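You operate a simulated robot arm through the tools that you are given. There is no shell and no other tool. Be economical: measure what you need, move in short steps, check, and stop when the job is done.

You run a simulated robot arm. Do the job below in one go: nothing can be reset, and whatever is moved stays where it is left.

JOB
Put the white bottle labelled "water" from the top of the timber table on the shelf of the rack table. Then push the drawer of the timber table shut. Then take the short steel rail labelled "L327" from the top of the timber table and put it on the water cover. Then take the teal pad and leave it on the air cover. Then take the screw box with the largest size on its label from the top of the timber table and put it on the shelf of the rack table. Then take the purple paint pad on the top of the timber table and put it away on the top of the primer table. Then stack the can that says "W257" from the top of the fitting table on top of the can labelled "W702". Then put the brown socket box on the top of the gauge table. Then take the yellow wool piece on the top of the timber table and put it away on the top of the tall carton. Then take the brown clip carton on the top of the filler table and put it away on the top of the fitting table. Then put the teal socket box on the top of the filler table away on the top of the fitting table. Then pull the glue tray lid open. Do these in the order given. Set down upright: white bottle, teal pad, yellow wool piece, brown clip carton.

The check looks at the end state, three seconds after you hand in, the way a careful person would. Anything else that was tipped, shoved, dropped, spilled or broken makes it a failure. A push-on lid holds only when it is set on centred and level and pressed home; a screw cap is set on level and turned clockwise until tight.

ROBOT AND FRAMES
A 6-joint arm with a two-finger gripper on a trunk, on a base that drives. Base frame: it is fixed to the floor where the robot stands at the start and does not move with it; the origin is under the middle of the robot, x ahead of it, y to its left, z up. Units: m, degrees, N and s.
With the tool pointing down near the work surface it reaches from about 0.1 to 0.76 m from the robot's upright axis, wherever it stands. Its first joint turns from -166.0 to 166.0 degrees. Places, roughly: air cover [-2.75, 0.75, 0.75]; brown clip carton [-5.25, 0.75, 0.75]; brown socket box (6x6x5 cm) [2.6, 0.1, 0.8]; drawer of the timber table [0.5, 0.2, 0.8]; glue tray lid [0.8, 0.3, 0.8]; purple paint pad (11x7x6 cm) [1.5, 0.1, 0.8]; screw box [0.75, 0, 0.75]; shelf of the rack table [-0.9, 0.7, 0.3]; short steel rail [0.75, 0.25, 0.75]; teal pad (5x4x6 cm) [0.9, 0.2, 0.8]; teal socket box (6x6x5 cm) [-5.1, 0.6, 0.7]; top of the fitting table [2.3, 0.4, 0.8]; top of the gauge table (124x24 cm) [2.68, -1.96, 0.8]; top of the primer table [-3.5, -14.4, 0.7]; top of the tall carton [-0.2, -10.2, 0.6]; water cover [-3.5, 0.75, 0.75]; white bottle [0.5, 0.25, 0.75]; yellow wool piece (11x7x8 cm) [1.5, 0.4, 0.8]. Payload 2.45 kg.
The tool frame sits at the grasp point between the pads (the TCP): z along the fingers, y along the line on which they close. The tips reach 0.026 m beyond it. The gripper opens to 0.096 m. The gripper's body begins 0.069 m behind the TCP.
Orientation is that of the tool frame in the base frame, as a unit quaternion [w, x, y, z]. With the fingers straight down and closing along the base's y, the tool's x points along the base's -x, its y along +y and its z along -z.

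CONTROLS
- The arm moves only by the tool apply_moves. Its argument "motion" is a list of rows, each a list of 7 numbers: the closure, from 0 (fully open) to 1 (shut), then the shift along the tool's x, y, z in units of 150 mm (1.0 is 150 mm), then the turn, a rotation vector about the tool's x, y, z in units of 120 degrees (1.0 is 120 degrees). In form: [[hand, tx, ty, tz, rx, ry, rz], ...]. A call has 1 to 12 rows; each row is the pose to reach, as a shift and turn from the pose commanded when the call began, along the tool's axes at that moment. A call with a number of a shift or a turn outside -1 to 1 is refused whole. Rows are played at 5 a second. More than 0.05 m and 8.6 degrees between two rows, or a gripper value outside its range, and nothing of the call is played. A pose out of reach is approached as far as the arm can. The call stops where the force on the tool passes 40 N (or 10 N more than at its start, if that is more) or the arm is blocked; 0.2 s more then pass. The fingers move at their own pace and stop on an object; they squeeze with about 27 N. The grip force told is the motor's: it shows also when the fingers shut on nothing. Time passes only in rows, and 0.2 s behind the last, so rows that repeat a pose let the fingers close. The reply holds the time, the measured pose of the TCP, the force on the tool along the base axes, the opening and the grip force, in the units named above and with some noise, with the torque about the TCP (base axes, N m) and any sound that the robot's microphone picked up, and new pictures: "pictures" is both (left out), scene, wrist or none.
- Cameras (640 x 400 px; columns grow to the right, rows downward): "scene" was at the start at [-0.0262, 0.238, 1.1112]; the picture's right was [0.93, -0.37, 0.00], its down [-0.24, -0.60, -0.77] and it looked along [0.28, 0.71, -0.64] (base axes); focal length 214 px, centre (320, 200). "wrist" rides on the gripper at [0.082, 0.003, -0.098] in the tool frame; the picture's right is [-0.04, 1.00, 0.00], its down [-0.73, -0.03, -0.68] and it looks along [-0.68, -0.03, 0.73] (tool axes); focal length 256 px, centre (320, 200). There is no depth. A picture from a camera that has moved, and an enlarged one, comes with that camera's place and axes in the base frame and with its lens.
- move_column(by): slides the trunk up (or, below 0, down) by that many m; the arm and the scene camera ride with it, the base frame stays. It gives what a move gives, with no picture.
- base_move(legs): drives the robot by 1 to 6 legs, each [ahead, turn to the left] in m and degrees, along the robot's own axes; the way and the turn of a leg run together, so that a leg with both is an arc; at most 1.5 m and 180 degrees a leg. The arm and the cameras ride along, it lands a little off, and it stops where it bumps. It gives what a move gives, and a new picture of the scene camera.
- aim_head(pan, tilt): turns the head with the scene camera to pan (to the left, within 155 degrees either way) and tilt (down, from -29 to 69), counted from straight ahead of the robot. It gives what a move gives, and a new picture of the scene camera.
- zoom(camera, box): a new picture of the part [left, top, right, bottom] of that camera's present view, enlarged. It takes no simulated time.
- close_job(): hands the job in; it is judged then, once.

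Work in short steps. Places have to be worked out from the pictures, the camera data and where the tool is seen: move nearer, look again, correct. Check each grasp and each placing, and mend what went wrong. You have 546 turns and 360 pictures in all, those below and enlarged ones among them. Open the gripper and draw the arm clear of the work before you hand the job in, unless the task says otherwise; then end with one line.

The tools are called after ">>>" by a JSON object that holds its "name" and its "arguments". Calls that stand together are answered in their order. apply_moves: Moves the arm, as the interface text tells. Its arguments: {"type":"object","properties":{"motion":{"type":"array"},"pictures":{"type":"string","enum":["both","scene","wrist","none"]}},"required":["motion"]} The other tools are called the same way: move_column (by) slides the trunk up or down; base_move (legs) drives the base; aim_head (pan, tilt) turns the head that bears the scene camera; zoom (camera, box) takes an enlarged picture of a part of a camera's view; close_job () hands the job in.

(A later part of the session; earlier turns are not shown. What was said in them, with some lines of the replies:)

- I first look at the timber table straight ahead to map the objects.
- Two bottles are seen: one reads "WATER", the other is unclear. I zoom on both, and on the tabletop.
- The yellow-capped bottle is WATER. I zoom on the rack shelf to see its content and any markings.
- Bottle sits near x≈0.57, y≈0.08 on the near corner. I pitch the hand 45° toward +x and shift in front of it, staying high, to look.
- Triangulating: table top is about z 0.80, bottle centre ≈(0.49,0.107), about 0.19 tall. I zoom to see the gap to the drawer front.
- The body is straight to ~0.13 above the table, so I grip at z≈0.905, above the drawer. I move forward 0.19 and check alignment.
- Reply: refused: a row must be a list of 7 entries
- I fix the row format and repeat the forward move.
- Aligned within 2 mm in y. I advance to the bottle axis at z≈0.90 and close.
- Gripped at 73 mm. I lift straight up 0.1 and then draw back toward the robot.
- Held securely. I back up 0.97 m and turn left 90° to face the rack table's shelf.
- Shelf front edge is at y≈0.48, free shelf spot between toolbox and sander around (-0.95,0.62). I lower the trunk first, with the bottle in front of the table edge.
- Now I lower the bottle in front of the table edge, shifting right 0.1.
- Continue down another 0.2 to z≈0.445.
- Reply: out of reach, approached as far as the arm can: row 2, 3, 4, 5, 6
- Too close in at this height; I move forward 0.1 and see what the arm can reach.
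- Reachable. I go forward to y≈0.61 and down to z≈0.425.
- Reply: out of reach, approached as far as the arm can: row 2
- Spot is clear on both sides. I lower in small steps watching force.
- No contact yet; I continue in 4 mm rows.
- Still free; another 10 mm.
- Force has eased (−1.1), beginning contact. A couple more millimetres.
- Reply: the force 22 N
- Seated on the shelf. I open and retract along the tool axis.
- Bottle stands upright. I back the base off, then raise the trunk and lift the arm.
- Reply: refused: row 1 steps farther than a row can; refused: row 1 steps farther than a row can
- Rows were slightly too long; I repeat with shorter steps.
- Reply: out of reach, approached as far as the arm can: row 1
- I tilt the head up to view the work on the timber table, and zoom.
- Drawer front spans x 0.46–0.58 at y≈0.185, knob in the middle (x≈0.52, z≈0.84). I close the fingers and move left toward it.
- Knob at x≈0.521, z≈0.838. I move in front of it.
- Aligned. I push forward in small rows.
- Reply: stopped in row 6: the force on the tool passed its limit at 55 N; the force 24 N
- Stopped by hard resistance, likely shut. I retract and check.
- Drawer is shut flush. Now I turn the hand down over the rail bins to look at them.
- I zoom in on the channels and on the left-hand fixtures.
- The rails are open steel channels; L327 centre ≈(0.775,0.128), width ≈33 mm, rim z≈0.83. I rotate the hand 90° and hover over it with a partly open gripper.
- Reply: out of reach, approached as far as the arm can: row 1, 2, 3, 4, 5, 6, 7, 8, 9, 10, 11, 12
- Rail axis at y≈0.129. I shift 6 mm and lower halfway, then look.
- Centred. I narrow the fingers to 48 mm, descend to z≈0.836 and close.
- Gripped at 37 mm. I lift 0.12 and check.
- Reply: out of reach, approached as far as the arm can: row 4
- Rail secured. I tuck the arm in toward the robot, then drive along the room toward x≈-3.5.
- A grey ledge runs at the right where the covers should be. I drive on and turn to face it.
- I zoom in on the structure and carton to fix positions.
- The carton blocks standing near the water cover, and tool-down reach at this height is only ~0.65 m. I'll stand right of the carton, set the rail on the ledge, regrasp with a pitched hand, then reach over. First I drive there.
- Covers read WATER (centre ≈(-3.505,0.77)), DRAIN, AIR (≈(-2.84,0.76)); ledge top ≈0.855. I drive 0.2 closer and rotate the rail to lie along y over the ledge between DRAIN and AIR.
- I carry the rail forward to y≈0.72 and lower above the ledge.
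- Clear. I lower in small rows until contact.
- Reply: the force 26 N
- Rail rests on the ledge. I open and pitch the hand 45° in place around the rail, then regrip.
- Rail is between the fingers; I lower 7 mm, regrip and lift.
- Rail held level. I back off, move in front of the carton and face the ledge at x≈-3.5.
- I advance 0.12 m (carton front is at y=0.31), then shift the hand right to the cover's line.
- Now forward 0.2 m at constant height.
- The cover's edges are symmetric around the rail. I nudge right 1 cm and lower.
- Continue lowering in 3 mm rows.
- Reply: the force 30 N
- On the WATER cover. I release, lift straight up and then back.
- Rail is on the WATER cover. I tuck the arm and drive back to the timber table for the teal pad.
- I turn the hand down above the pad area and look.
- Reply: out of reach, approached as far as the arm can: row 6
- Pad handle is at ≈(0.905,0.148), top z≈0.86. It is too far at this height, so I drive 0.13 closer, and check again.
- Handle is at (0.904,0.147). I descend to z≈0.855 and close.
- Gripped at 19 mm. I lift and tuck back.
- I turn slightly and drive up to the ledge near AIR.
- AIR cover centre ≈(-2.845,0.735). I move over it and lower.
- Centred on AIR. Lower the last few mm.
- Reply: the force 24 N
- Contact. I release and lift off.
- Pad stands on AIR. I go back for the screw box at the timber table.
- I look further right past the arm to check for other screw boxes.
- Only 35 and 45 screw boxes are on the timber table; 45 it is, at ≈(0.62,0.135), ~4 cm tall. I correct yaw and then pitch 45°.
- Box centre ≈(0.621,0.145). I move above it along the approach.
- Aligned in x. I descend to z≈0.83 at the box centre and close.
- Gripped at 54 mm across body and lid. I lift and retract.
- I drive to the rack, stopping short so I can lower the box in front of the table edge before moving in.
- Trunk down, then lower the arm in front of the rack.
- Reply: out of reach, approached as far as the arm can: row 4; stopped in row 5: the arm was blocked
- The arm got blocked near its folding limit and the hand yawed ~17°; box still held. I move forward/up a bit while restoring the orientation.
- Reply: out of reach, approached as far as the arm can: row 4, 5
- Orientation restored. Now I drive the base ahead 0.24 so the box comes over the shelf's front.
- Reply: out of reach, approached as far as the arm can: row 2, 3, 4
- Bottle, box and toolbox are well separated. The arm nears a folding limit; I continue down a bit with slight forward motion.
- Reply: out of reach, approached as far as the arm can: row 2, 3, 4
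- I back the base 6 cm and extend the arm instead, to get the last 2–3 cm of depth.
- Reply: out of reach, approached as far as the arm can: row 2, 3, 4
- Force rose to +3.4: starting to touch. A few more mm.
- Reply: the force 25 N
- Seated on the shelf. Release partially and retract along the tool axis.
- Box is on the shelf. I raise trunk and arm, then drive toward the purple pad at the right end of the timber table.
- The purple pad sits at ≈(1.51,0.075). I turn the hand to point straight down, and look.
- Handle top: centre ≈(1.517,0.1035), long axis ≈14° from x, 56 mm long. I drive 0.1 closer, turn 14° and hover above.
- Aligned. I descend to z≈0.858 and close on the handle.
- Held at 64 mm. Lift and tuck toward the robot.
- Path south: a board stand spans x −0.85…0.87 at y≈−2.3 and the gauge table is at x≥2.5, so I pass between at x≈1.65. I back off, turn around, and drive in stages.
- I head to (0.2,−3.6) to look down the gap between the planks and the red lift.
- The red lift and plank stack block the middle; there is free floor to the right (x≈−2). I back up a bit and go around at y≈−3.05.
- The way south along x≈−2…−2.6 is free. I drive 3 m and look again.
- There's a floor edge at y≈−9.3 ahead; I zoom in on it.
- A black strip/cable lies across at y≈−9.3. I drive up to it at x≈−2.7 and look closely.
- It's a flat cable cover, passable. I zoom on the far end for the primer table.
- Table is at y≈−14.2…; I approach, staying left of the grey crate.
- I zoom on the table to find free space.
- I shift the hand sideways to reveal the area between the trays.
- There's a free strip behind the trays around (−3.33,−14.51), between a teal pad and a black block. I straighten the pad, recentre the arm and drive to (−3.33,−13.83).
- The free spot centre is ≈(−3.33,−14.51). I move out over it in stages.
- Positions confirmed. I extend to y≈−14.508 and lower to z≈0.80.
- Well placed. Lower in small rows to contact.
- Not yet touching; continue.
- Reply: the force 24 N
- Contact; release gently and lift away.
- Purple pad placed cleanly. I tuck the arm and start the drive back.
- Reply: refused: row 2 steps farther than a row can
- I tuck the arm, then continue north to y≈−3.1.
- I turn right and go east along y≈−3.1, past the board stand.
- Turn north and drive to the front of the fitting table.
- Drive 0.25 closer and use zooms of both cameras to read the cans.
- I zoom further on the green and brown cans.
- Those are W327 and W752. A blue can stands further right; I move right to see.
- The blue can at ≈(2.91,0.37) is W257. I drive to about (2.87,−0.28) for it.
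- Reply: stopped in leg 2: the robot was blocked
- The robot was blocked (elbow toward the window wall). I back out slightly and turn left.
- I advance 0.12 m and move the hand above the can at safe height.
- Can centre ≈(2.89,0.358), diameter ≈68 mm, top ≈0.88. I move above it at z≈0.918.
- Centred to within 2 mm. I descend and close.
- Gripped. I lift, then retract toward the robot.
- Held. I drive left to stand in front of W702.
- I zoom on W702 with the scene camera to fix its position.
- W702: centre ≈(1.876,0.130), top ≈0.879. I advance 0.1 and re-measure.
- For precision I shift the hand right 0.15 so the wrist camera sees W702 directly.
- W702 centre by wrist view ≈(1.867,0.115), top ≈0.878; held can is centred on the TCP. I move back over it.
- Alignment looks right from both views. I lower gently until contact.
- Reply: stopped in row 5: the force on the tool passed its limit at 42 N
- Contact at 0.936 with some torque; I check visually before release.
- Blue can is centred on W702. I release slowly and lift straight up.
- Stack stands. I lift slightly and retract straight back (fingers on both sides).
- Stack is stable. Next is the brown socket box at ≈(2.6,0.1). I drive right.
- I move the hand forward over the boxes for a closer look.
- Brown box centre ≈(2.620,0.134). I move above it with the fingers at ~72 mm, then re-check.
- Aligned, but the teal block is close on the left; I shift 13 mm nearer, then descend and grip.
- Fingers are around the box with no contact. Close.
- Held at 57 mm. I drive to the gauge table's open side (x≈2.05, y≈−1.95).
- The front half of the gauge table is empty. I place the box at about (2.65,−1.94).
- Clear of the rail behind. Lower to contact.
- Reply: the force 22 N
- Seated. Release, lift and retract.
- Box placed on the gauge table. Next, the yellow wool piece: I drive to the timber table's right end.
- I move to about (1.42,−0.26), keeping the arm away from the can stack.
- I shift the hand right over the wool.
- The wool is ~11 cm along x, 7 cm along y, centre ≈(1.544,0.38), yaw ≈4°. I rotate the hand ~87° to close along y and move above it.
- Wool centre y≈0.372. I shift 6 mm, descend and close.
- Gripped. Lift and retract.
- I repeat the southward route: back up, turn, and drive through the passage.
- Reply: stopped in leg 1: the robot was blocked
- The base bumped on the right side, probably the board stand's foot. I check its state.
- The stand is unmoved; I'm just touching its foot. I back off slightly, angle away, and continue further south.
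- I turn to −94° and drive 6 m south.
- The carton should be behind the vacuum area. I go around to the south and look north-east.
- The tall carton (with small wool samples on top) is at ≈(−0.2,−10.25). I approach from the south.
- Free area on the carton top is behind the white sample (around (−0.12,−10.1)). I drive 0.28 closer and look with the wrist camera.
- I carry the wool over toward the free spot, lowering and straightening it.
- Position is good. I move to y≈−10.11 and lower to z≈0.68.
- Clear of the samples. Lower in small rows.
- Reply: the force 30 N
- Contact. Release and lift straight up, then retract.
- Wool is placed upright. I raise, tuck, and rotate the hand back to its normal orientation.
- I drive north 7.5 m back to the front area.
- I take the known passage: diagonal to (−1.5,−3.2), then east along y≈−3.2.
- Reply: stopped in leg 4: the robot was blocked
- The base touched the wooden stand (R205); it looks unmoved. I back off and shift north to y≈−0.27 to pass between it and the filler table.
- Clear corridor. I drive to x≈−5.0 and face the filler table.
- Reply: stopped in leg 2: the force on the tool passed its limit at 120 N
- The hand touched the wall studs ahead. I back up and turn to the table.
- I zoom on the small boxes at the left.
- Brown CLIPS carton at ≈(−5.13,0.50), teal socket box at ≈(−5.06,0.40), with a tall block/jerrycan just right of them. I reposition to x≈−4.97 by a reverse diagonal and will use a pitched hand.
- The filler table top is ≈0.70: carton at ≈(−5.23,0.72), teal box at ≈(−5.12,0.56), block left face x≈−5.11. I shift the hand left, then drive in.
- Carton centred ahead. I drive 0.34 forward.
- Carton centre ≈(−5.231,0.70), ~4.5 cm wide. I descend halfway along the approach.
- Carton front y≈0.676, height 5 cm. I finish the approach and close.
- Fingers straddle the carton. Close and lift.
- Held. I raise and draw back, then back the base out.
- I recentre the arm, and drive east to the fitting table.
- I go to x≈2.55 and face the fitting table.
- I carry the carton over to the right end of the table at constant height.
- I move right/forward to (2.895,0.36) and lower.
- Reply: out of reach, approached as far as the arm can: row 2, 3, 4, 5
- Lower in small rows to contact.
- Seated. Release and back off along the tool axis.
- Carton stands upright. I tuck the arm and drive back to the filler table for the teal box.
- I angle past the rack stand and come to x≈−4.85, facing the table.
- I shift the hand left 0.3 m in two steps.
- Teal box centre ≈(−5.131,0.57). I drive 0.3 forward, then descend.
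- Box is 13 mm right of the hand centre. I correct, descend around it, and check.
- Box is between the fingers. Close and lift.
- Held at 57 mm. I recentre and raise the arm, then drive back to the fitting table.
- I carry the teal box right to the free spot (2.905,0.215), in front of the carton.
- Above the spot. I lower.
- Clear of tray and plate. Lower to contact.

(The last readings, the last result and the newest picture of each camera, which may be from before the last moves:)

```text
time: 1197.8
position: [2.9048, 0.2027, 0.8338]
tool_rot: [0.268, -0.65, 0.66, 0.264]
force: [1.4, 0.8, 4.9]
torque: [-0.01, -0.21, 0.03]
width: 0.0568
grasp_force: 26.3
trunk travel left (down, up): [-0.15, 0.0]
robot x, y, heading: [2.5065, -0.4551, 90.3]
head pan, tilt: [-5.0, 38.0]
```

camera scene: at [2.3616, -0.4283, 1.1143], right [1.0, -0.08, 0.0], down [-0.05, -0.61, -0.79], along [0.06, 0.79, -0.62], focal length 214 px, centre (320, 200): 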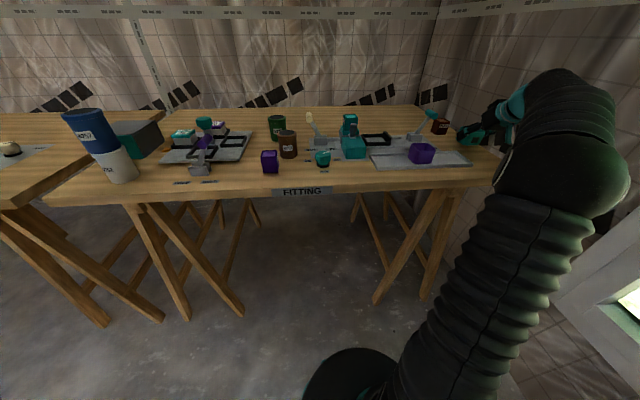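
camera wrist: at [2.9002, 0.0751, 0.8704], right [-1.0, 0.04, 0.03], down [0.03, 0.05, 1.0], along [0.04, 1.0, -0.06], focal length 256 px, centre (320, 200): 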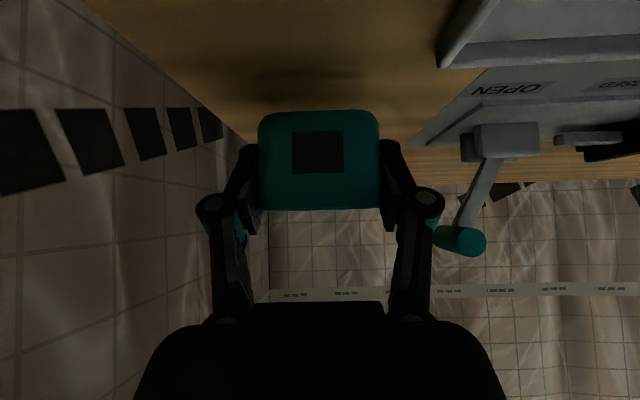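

Touching (+4.9 N). 1–2 mm more, then release and retract.

>>> {"name": "apply_moves", "arguments": {"motion": [[1, 0.008, 0, 0.008, 0, 0, 0], [1, 0.008, 0, 0.008, 0, 0, 0], [0.27, 0.008, 0, 0.008, 0, 0, 0], [0.27, 0.008, 0, 0.008, 0, 0, 0], [0.27, 0.0, 0, -0.15, 0, 0, 0], [0.27, 0, 0, -0.4, 0, 0, 0], [0.2, 0, 0, -0.7, 0, 0, 0], [0.1, 0, 0, -1, 0, 0, 0]]}}

```text
time: 1199.6
position: [2.9016, 0.099, 0.9399]
tool_rot: [0.265, -0.652, 0.659, 0.265]
force: [-0.6, 0.0, 0.1]
torque: [0.02, -0.02, 0.01]
width: 0.0865
grasp_force: 0.0
trunk travel left (down, up): [-0.15, 0.0]
robot x, y, heading: [2.5135, -0.4504, 90.5]
head pan, tilt: [-5.0, 38.0]
camera scene: at [2.3617, -0.4279, 1.1143], right [1.0, -0.08, 0.0], down [-0.05, -0.61, -0.79], along [0.06, 0.79, -0.62], focal length 214 px, centre (320, 200)
camera wrist: at [2.8959, -0.0289, 0.9534], right [-1.0, 0.04, 0.03], down [0.03, 0.06, 1.0], along [0.04, 1.0, -0.06], focal length 256 px, centre (320, 200)
```

scene: 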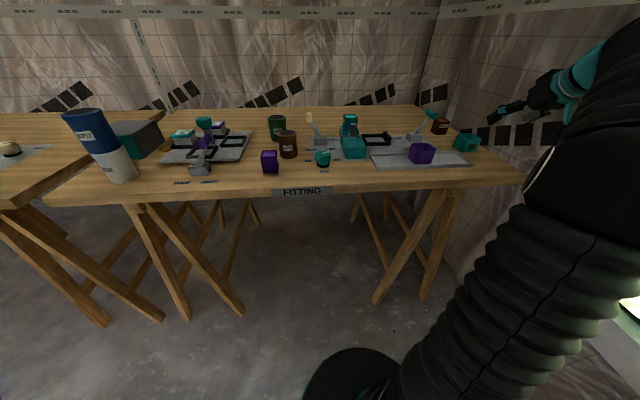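
wrist: 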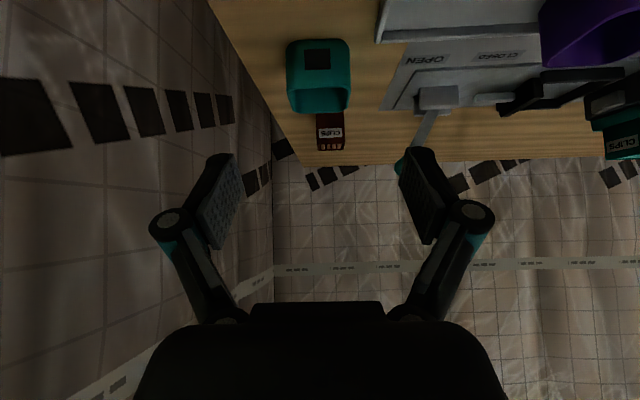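

Both boxes are placed. Last: the glue tray lid. I tuck the arm and drive to x≈0.85.

>>> {"name": "apply_moves", "arguments": {"motion": [[0, 0.05, 0.25, -0.05, 0, 0, 0], [0, 0.1, 0.5, -0.1, 0, 0, 0], [0, 0.15, 0.75, -0.15, 0, 0, 0], [0, 0.2, 1, -0.2, 0, 0, 0]], "pictures": "none"}}

>>> {"name": "apply_moves", "arguments": {"motion": [[0, 0, 0.25, -0.05, 0, 0, 0], [0, 0.05, 0.5, -0.15, 0, 0, 0], [0, 0.1, 0.75, -0.2, 0, 0, 0], [0, 0.1, 1, -0.2, 0, 0, 0]], "pictures": "none"}}

>>> {"name": "base_move", "arguments": {"legs": [[-0.1, 0], [0, 90], [1.5, 0], [0.15, 0], [0, -90]]}}

>>> {"name": "aim_head", "arguments": {"pan": 0, "tilt": 38}}

```text
time: 1200.6
position: [2.7514, 0.0565, 0.9414]
tool_rot: [0.265, -0.651, 0.661, 0.264]
force: [0.5, 0.9, 0.0]
torque: [0.06, 0.02, 0.02]
width: 0.0961
grasp_force: 0.1
trunk travel left (down, up): [-0.15, 0.0]
robot x, y, heading: [2.5105, -0.4548, 90.5]
head pan, tilt: [-5.0, 38.0]
```

```text
time: 1201.6
position: [2.6012, 0.0267, 0.9534]
tool_rot: [0.267, -0.651, 0.66, 0.264]
force: [0.4, -0.6, 0.5]
torque: [0.0, 0.02, -0.01]
width: 0.0959
grasp_force: 0.1
trunk travel left (down, up): [-0.15, 0.0]
robot x, y, heading: [2.5071, -0.4565, 90.2]
head pan, tilt: [-5.0, 38.0]
```

```text
time: 1218.4
position: [0.9819, -0.0568, 0.9551]
tool_rot: [0.272, -0.638, 0.672, 0.259]
force: [-0.6, -0.3, 0.0]
torque: [-0.03, 0.02, 0.01]
width: 0.096
grasp_force: 0.1
trunk travel left (down, up): [-0.15, 0.0]
robot x, y, heading: [0.8704, -0.5364, 88.2]
head pan, tilt: [-5.0, 38.0]
camera scene: at [0.7239, -0.5029, 1.1143], right [0.99, -0.12, 0.0], down [-0.07, -0.61, -0.79], along [0.09, 0.78, -0.62], focal length 214 px, centre (320, 200)
```

scene: 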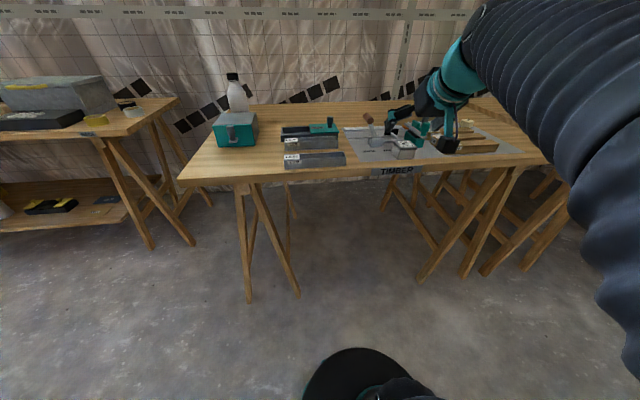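

```text
time: 1219.0
position: [0.9801, -0.0565, 0.9537]
tool_rot: [0.271, -0.638, 0.673, 0.259]
force: [-1.1, -0.1, -0.8]
torque: [0.02, -0.01, 0.03]
width: 0.096
grasp_force: 0.0
trunk travel left (down, up): [-0.15, 0.0]
robot x, y, heading: [0.8691, -0.5358, 88.1]
head pan, tilt: [0.0, 38.0]
camera scene: at [0.7164, -0.5023, 1.1143], right [1.0, -0.03, 0.0], down [-0.02, -0.62, -0.79], along [0.03, 0.79, -0.62], focal length 214 px, centre (320, 200)
```

scene: 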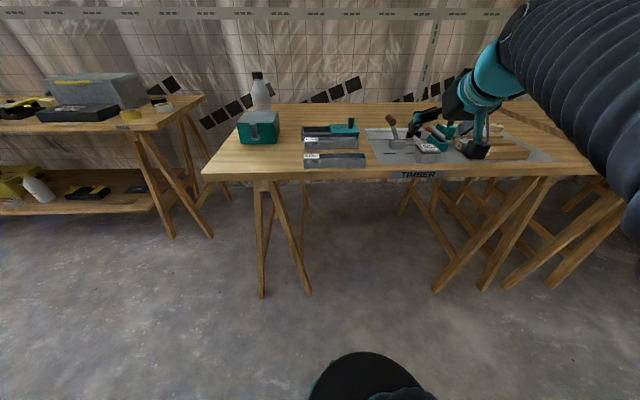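

I turn the hand straight down and advance to look at the tray from above.

>>> {"name": "apply_moves", "arguments": {"motion": [[0, 0, 0.1, 0, -0.0015, 0.061, -0.004], [0, 0, 0.25, 0, -0.003, 0.122, -0.008], [0, 0, 0.4, 0, -0.0045, 0.184, -0.012], [0, 0, 0.55, 0, -0.006, 0.245, -0.016], [0, 0, 0.7, 0, -0.0075, 0.306, -0.02], [0, 0, 0.85, 0, -0.009, 0.368, -0.0236]], "pictures": "none"}}

>>> {"name": "base_move", "arguments": {"legs": [[0.16, 0]]}}

>>> {"name": "zoom", "arguments": {"camera": "wrist", "box": [160, 60, 480, 300]}}

>>> {"name": "zoom", "arguments": {"camera": "scene", "box": [250, 90, 430, 190]}}

```text
time: 1220.4
position: [0.8546, -0.0507, 0.955]
tool_rot: [-0.002, -0.707, 0.708, -0.002]
force: [0.4, -0.7, 0.9]
torque: [0.06, 0.03, 0.0]
width: 0.0961
grasp_force: 0.0
trunk travel left (down, up): [-0.15, 0.0]
robot x, y, heading: [0.8716, -0.5327, 88.0]
head pan, tilt: [0.0, 38.0]
```

```text
time: 1221.8
position: [0.8616, 0.1082, 0.9542]
tool_rot: [-0.001, -0.707, 0.708, -0.001]
force: [0.8, -0.2, -0.1]
torque: [-0.04, 0.0, 0.01]
width: 0.0963
grasp_force: 0.1
trunk travel left (down, up): [-0.15, 0.0]
robot x, y, heading: [0.8773, -0.376, 88.0]
head pan, tilt: [0.0, 38.0]
camera scene: at [0.7217, -0.3432, 1.1143], right [1.0, -0.03, 0.0], down [-0.02, -0.62, -0.79], along [0.03, 0.79, -0.62], focal length 214 px, centre (320, 200)
```

scene: 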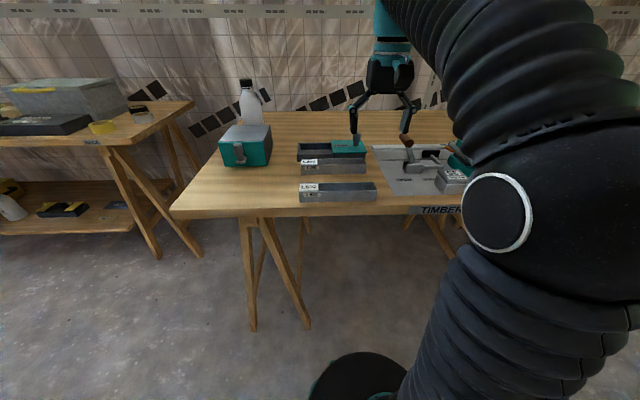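

```text
1.67 times, centred on (320, 180) of wrist
camera zoom: at [0.8577, 0.0261, 1.0525], right [-1.0, 0.04, 0.0], down [0.03, 0.73, 0.68], along [0.03, 0.68, -0.74], focal length 427 px, centre (320, 233)
```

zoom: 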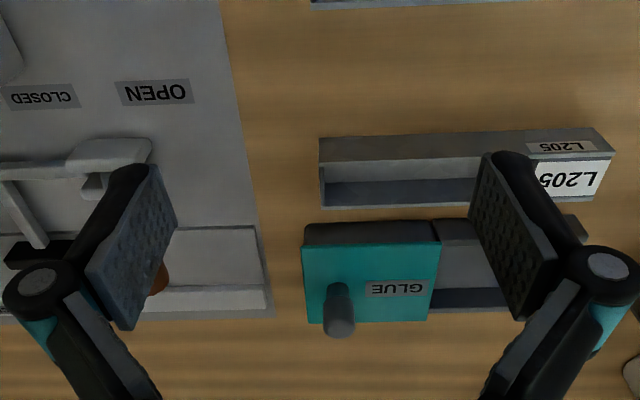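

```text
3.56 times, centred on (340, 140) of scene
camera zoom: at [0.7217, -0.3432, 1.1143], right [1.0, -0.03, 0.0], down [-0.02, -0.62, -0.79], along [0.03, 0.79, -0.62], focal length 763 px, centre (249, 413)
```

zoom: 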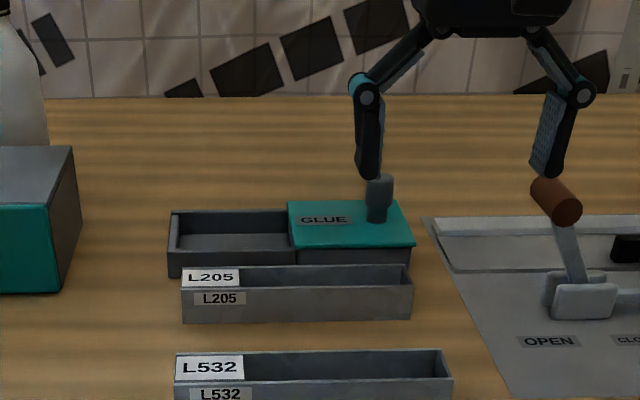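

Lid: x 0.78–0.88, knob at ≈(0.856,0.287), near its +x end. I advance slightly and hover above the knob.

>>> {"name": "base_move", "arguments": {"legs": [[0.05, 0]]}}

>>> {"name": "apply_moves", "arguments": {"motion": [[0.45, -0.2, 0.02, 0.1, 0, 0, 0], [0.45, -0.4, 0.04, 0.2, 0, 0, 0], [0.45, -0.6, 0.04, 0.3, 0, 0, 0], [0.45, -0.86, 0.04, 0.36, 0, 0, 0], [0.45, -0.86, 0.04, 0.36, 0, 0, 0]], "pictures": "wrist"}}

```text
time: 1222.8
position: [0.864, 0.1587, 0.954]
tool_rot: [-0.001, -0.706, 0.708, -0.001]
force: [1.0, -0.2, -0.6]
torque: [-0.02, 0.01, 0.01]
width: 0.0961
grasp_force: 0.0
trunk travel left (down, up): [-0.15, 0.0]
robot x, y, heading: [0.8769, -0.3267, 87.9]
head pan, tilt: [0.0, 38.0]
camera scene: at [0.7234, -0.2937, 1.1143], right [1.0, -0.03, 0.0], down [-0.02, -0.62, -0.79], along [0.03, 0.79, -0.62], focal length 214 px, centre (320, 200)
```

scene: 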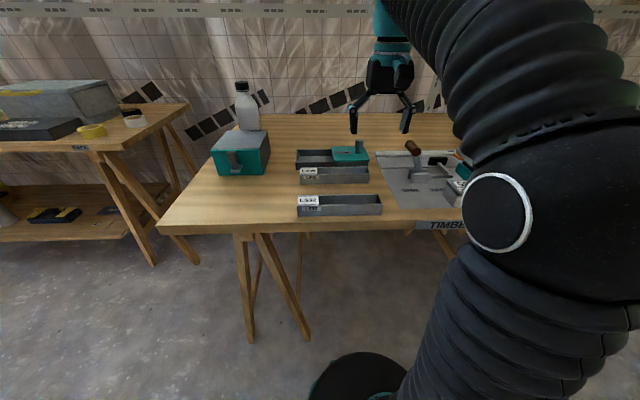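

```text
time: 1224.0
position: [0.8568, 0.2887, 0.8998]
tool_rot: [-0.001, -0.706, 0.708, -0.001]
force: [1.0, 0.2, -0.4]
torque: [0.0, 0.02, 0.01]
width: 0.0526
grasp_force: 0.1
trunk travel left (down, up): [-0.15, 0.0]
robot x, y, heading: [0.882, -0.3289, 88.3]
head pan, tilt: [0.0, 38.0]
camera wrist: at [0.853, 0.2053, 0.9984], right [-1.0, 0.04, 0.0], down [0.03, 0.73, 0.68], along [0.03, 0.68, -0.74], focal length 256 px, centre (320, 200)
```

wrist: 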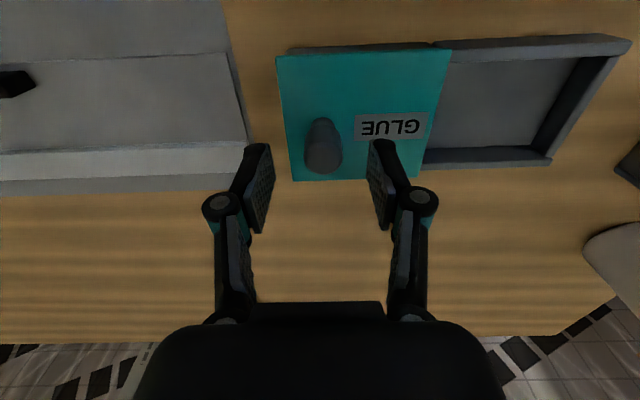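

>>> {"name": "zoom", "arguments": {"camera": "wrist", "box": [260, 20, 640, 200]}}

```text
1.68 times, centred on (450, 110) of wrist
camera zoom: at [0.853, 0.2053, 0.9984], right [-1.0, 0.04, 0.0], down [0.03, 0.73, 0.68], along [0.03, 0.68, -0.74], focal length 431 px, centre (101, 352)
```

zoom: 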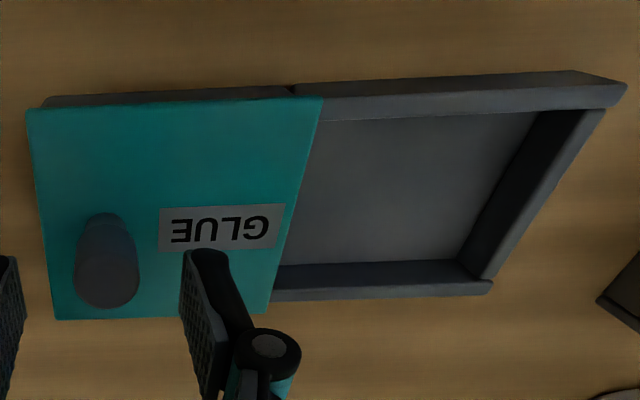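

I descend on the knob and grip it.

>>> {"name": "apply_moves", "arguments": {"motion": [[0.45, 0.03, 0.0, 0.08, 0, 0, 0], [0.45, 0.03, 0.0, 0.16, 0, 0, 0], [0.45, 0.03, 0.0, 0.22, 0, 0, 0], [0.45, 0.03, 0.0, 0.22, 0, 0, 0], [1, 0.03, 0, 0.22, 0, 0, 0], [1, 0.03, 0, 0.22, 0, 0, 0], [1, 0.03, 0, 0.22, 0, 0, 0]], "pictures": "wrist"}}

```text
time: 1225.6
position: [0.855, 0.2836, 0.8683]
tool_rot: [-0.001, -0.707, 0.707, 0.0]
force: [-16.7, 0.8, 0.0]
torque: [0.23, 0.44, 0.31]
width: 0.0235
grasp_force: 44.7
trunk travel left (down, up): [-0.15, 0.0]
robot x, y, heading: [0.8755, -0.3298, 88.1]
head pan, tilt: [0.0, 38.0]
camera wrist: at [0.8518, 0.2009, 0.9655], right [-1.0, 0.04, 0.0], down [0.03, 0.73, 0.68], along [0.03, 0.68, -0.74], focal length 256 px, centre (320, 200)
```

wrist: 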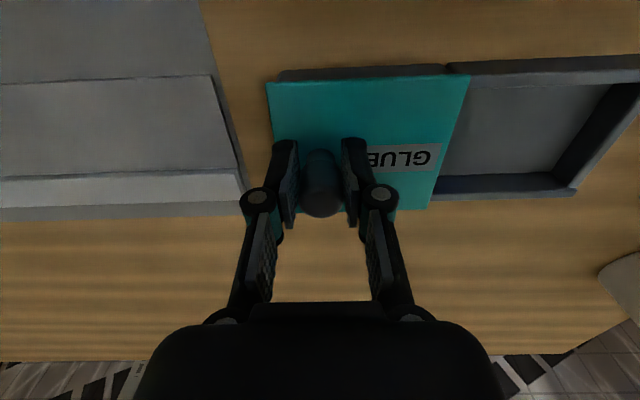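

Knob gripped; the lid resisted a 17 N push toward +x. I test a small pull toward −x.

>>> {"name": "apply_moves", "arguments": {"motion": [[1, 0, 0.03, 0, 0, 0, 0], [1, 0, 0.07, 0, 0, 0, 0], [1, 0, 0.12, 0, 0, 0, 0], [1, 0, 0.12, 0, 0, 0, 0]], "pictures": "wrist"}}

```text
time: 1226.6
position: [0.8376, 0.2841, 0.8678]
tool_rot: [0.001, -0.706, 0.708, 0.0]
force: [0.0, 19.3, 11.9]
torque: [0.63, -0.13, 0.19]
width: 0.0236
grasp_force: 45.0
trunk travel left (down, up): [-0.15, 0.0]
robot x, y, heading: [0.8755, -0.324, 88.2]
head pan, tilt: [0.0, 38.0]
camera wrist: at [0.8347, 0.2004, 0.9652], right [-1.0, 0.04, 0.0], down [0.03, 0.73, 0.68], along [0.03, 0.68, -0.73], focal length 256 px, centre (320, 200)
```

wrist: 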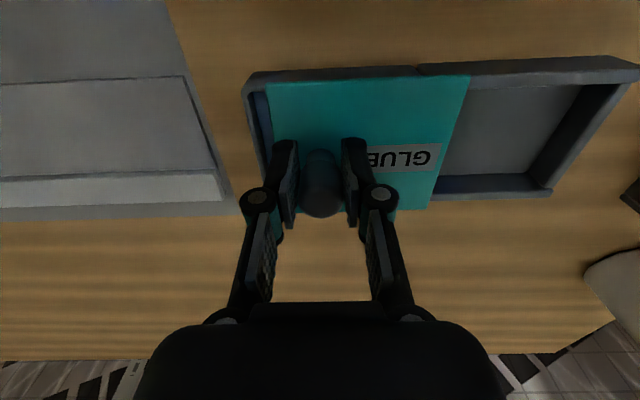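

The lid slides toward −x, uncovering the tray. I continue, easing the side load by 2 mm in y.

>>> {"name": "apply_moves", "arguments": {"motion": [[1, -0.015, 0.06, 0, 0, 0, 0], [1, -0.015, 0.12, 0, 0, 0, 0], [1, -0.015, 0.18, 0, 0, 0, 0], [1, -0.015, 0.24, 0, 0, 0, 0], [1, -0.015, 0.24, 0, 0, 0, 0]], "pictures": "none"}}

```text
time: 1227.8
position: [0.802, 0.2828, 0.8665]
tool_rot: [-0.001, -0.707, 0.708, -0.001]
force: [0.3, -10.1, 9.4]
torque: [0.19, -0.01, -0.01]
width: 0.0234
grasp_force: 44.9
trunk travel left (down, up): [-0.15, 0.0]
robot x, y, heading: [0.8792, -0.3268, 88.1]
head pan, tilt: [0.0, 38.0]
```

>>> {"name": "apply_moves", "arguments": {"motion": [[1, 0.005, 0.06, 0, 0, 0, 0], [1, 0.005, 0.12, 0, 0, 0, 0], [1, 0.005, 0.18, 0, 0, 0, 0], [1, 0.005, 0.24, 0, 0, 0, 0], [1, 0.005, 0.3, 0, 0, 0, 0], [1, 0.005, 0.3, 0, 0, 0, 0]], "pictures": "wrist"}}

```text
time: 1229.2
position: [0.7574, 0.2838, 0.867]
tool_rot: [-0.001, -0.707, 0.707, -0.002]
force: [0.2, -24.5, -6.4]
torque: [-0.78, 0.0, 0.06]
width: 0.0235
grasp_force: 45.4
trunk travel left (down, up): [-0.15, 0.0]
robot x, y, heading: [0.8718, -0.3271, 88.1]
head pan, tilt: [0.0, 38.0]
camera wrist: at [0.7542, 0.201, 0.9656], right [-1.0, 0.04, 0.0], down [0.03, 0.74, 0.68], along [0.03, 0.68, -0.74], focal length 256 px, centre (320, 200)
```

wrist: 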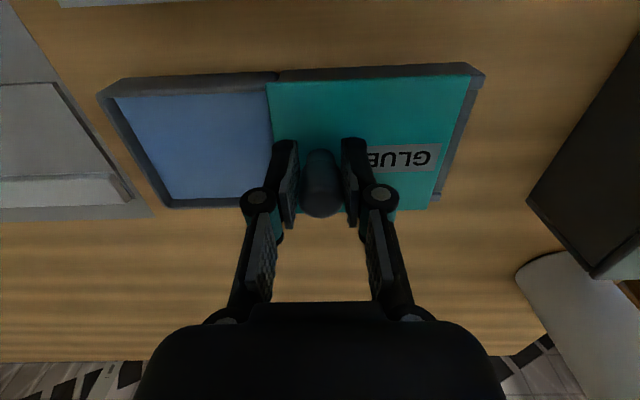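

Glue is fully exposed. I pull the last centimetre to the stop, easing the side load.

>>> {"name": "apply_moves", "arguments": {"motion": [[1, 0.02, 0.02, 0, 0, 0, 0], [1, 0.02, 0.04, 0, 0, 0, 0], [1, 0.02, 0.06, 0, 0, 0, 0], [1, 0.02, 0.07, 0, 0, 0, 0], [1, 0.02, 0.07, 0, 0, 0, 0]], "pictures": "none"}}

```text
time: 1230.2
position: [0.7528, 0.2828, 0.8668]
tool_rot: [0.002, -0.703, 0.711, -0.003]
force: [14.8, 2.5, -0.5]
torque: [0.28, -0.56, -0.07]
width: 0.0237
grasp_force: 45.2
trunk travel left (down, up): [-0.15, 0.0]
robot x, y, heading: [0.8806, -0.3268, 87.3]
head pan, tilt: [0.0, 38.0]
stopped in row 5: the force on the tool passed its limit at 43 N (the readings are from after the stop); the commanded pose is now the measured one
```

Hard stop reached — lid fully open. I release and lift away.

>>> {"name": "apply_moves", "arguments": {"motion": [[0.5, 0, 0, 0, 0, 0, 0], [0.4, 0, 0, 0, 0, 0, 0], [0.4, 0, 0, -0.1, 0, 0, 0], [0.3, 0, 0, -0.35, 0, 0, 0], [0.2, 0.2, 0, -0.5, 0, 0, 0], [0, 0.45, 0, -0.6, 0, 0, 0], [0, 0.7, 0, -0.7, 0, 0, 0], [0, 1, 0, -0.8, 0, 0, 0]]}}

>>> {"name": "base_move", "arguments": {"legs": [[-0.25, 0]]}}

>>> {"name": "zoom", "arguments": {"camera": "scene", "box": [160, 60, 560, 240]}}

```text
time: 1232.0
position: [0.7514, 0.1313, 0.9855]
tool_rot: [0.0, -0.703, 0.711, -0.002]
force: [0.3, 1.3, -0.9]
torque: [-0.08, 0.0, 0.03]
width: 0.0961
grasp_force: 0.1
trunk travel left (down, up): [-0.15, 0.0]
robot x, y, heading: [0.8754, -0.3283, 87.8]
head pan, tilt: [0.0, 38.0]
camera scene: at [0.7235, -0.2918, 1.1142], right [1.0, -0.04, 0.0], down [-0.02, -0.62, -0.79], along [0.03, 0.79, -0.62], focal length 214 px, centre (320, 200)
camera wrist: at [0.7468, 0.0486, 1.0837], right [-1.0, 0.05, -0.01], down [0.03, 0.73, 0.68], along [0.04, 0.68, -0.74], focal length 256 px, centre (320, 200)
```

scene: 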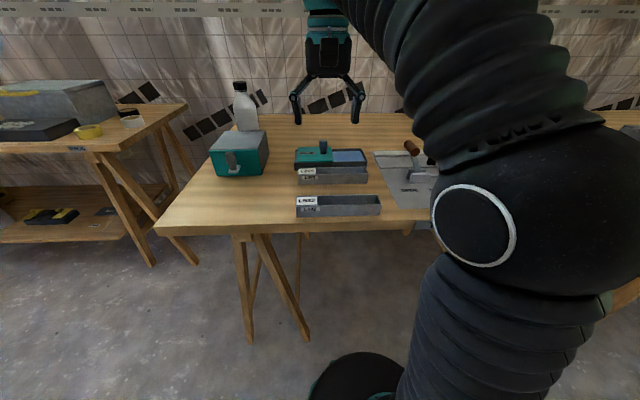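
wrist: 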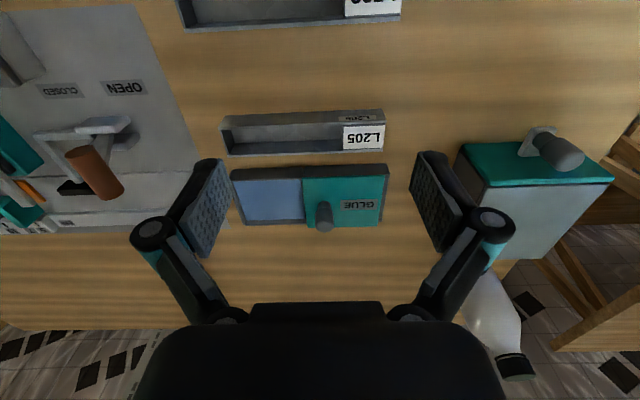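

```text
time: 1233.8
position: [0.7408, -0.1211, 0.9877]
tool_rot: [0.002, -0.705, 0.709, -0.002]
force: [0.2, -0.8, 0.5]
torque: [0.01, 0.02, 0.01]
width: 0.0959
grasp_force: 0.0
trunk travel left (down, up): [-0.15, 0.0]
robot x, y, heading: [0.8694, -0.5781, 87.5]
head pan, tilt: [0.0, 38.0]
camera scene: at [0.7136, -0.5438, 1.1143], right [1.0, -0.04, 0.0], down [-0.02, -0.62, -0.79], along [0.03, 0.79, -0.62], focal length 214 px, centre (320, 200)
```

scene: 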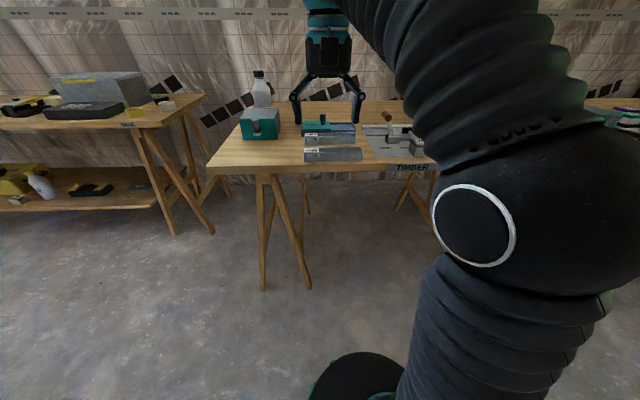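

```text
1.60 times, centred on (360, 150) of scene
camera zoom: at [0.7136, -0.5438, 1.1143], right [1.0, -0.04, 0.0], down [-0.02, -0.62, -0.79], along [0.03, 0.79, -0.62], focal length 343 px, centre (256, 280)
```

zoom: 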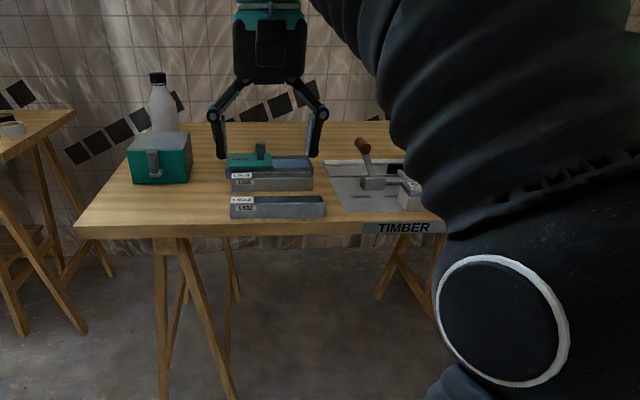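

The lid is open with the glue exposed, the drawer is still shut, and the arm is clear of the work. All tasks are done, so I hand in.

>>> {"name": "close_job", "arguments": {}}

```text
The job is handed in.
```

All twelve steps were done in the order given and the job is handed in; on the way the base bumped the board stand's foot, the R205 stand and once near the window wall, and the hand touched a wall stud, with nothing seen to have moved.
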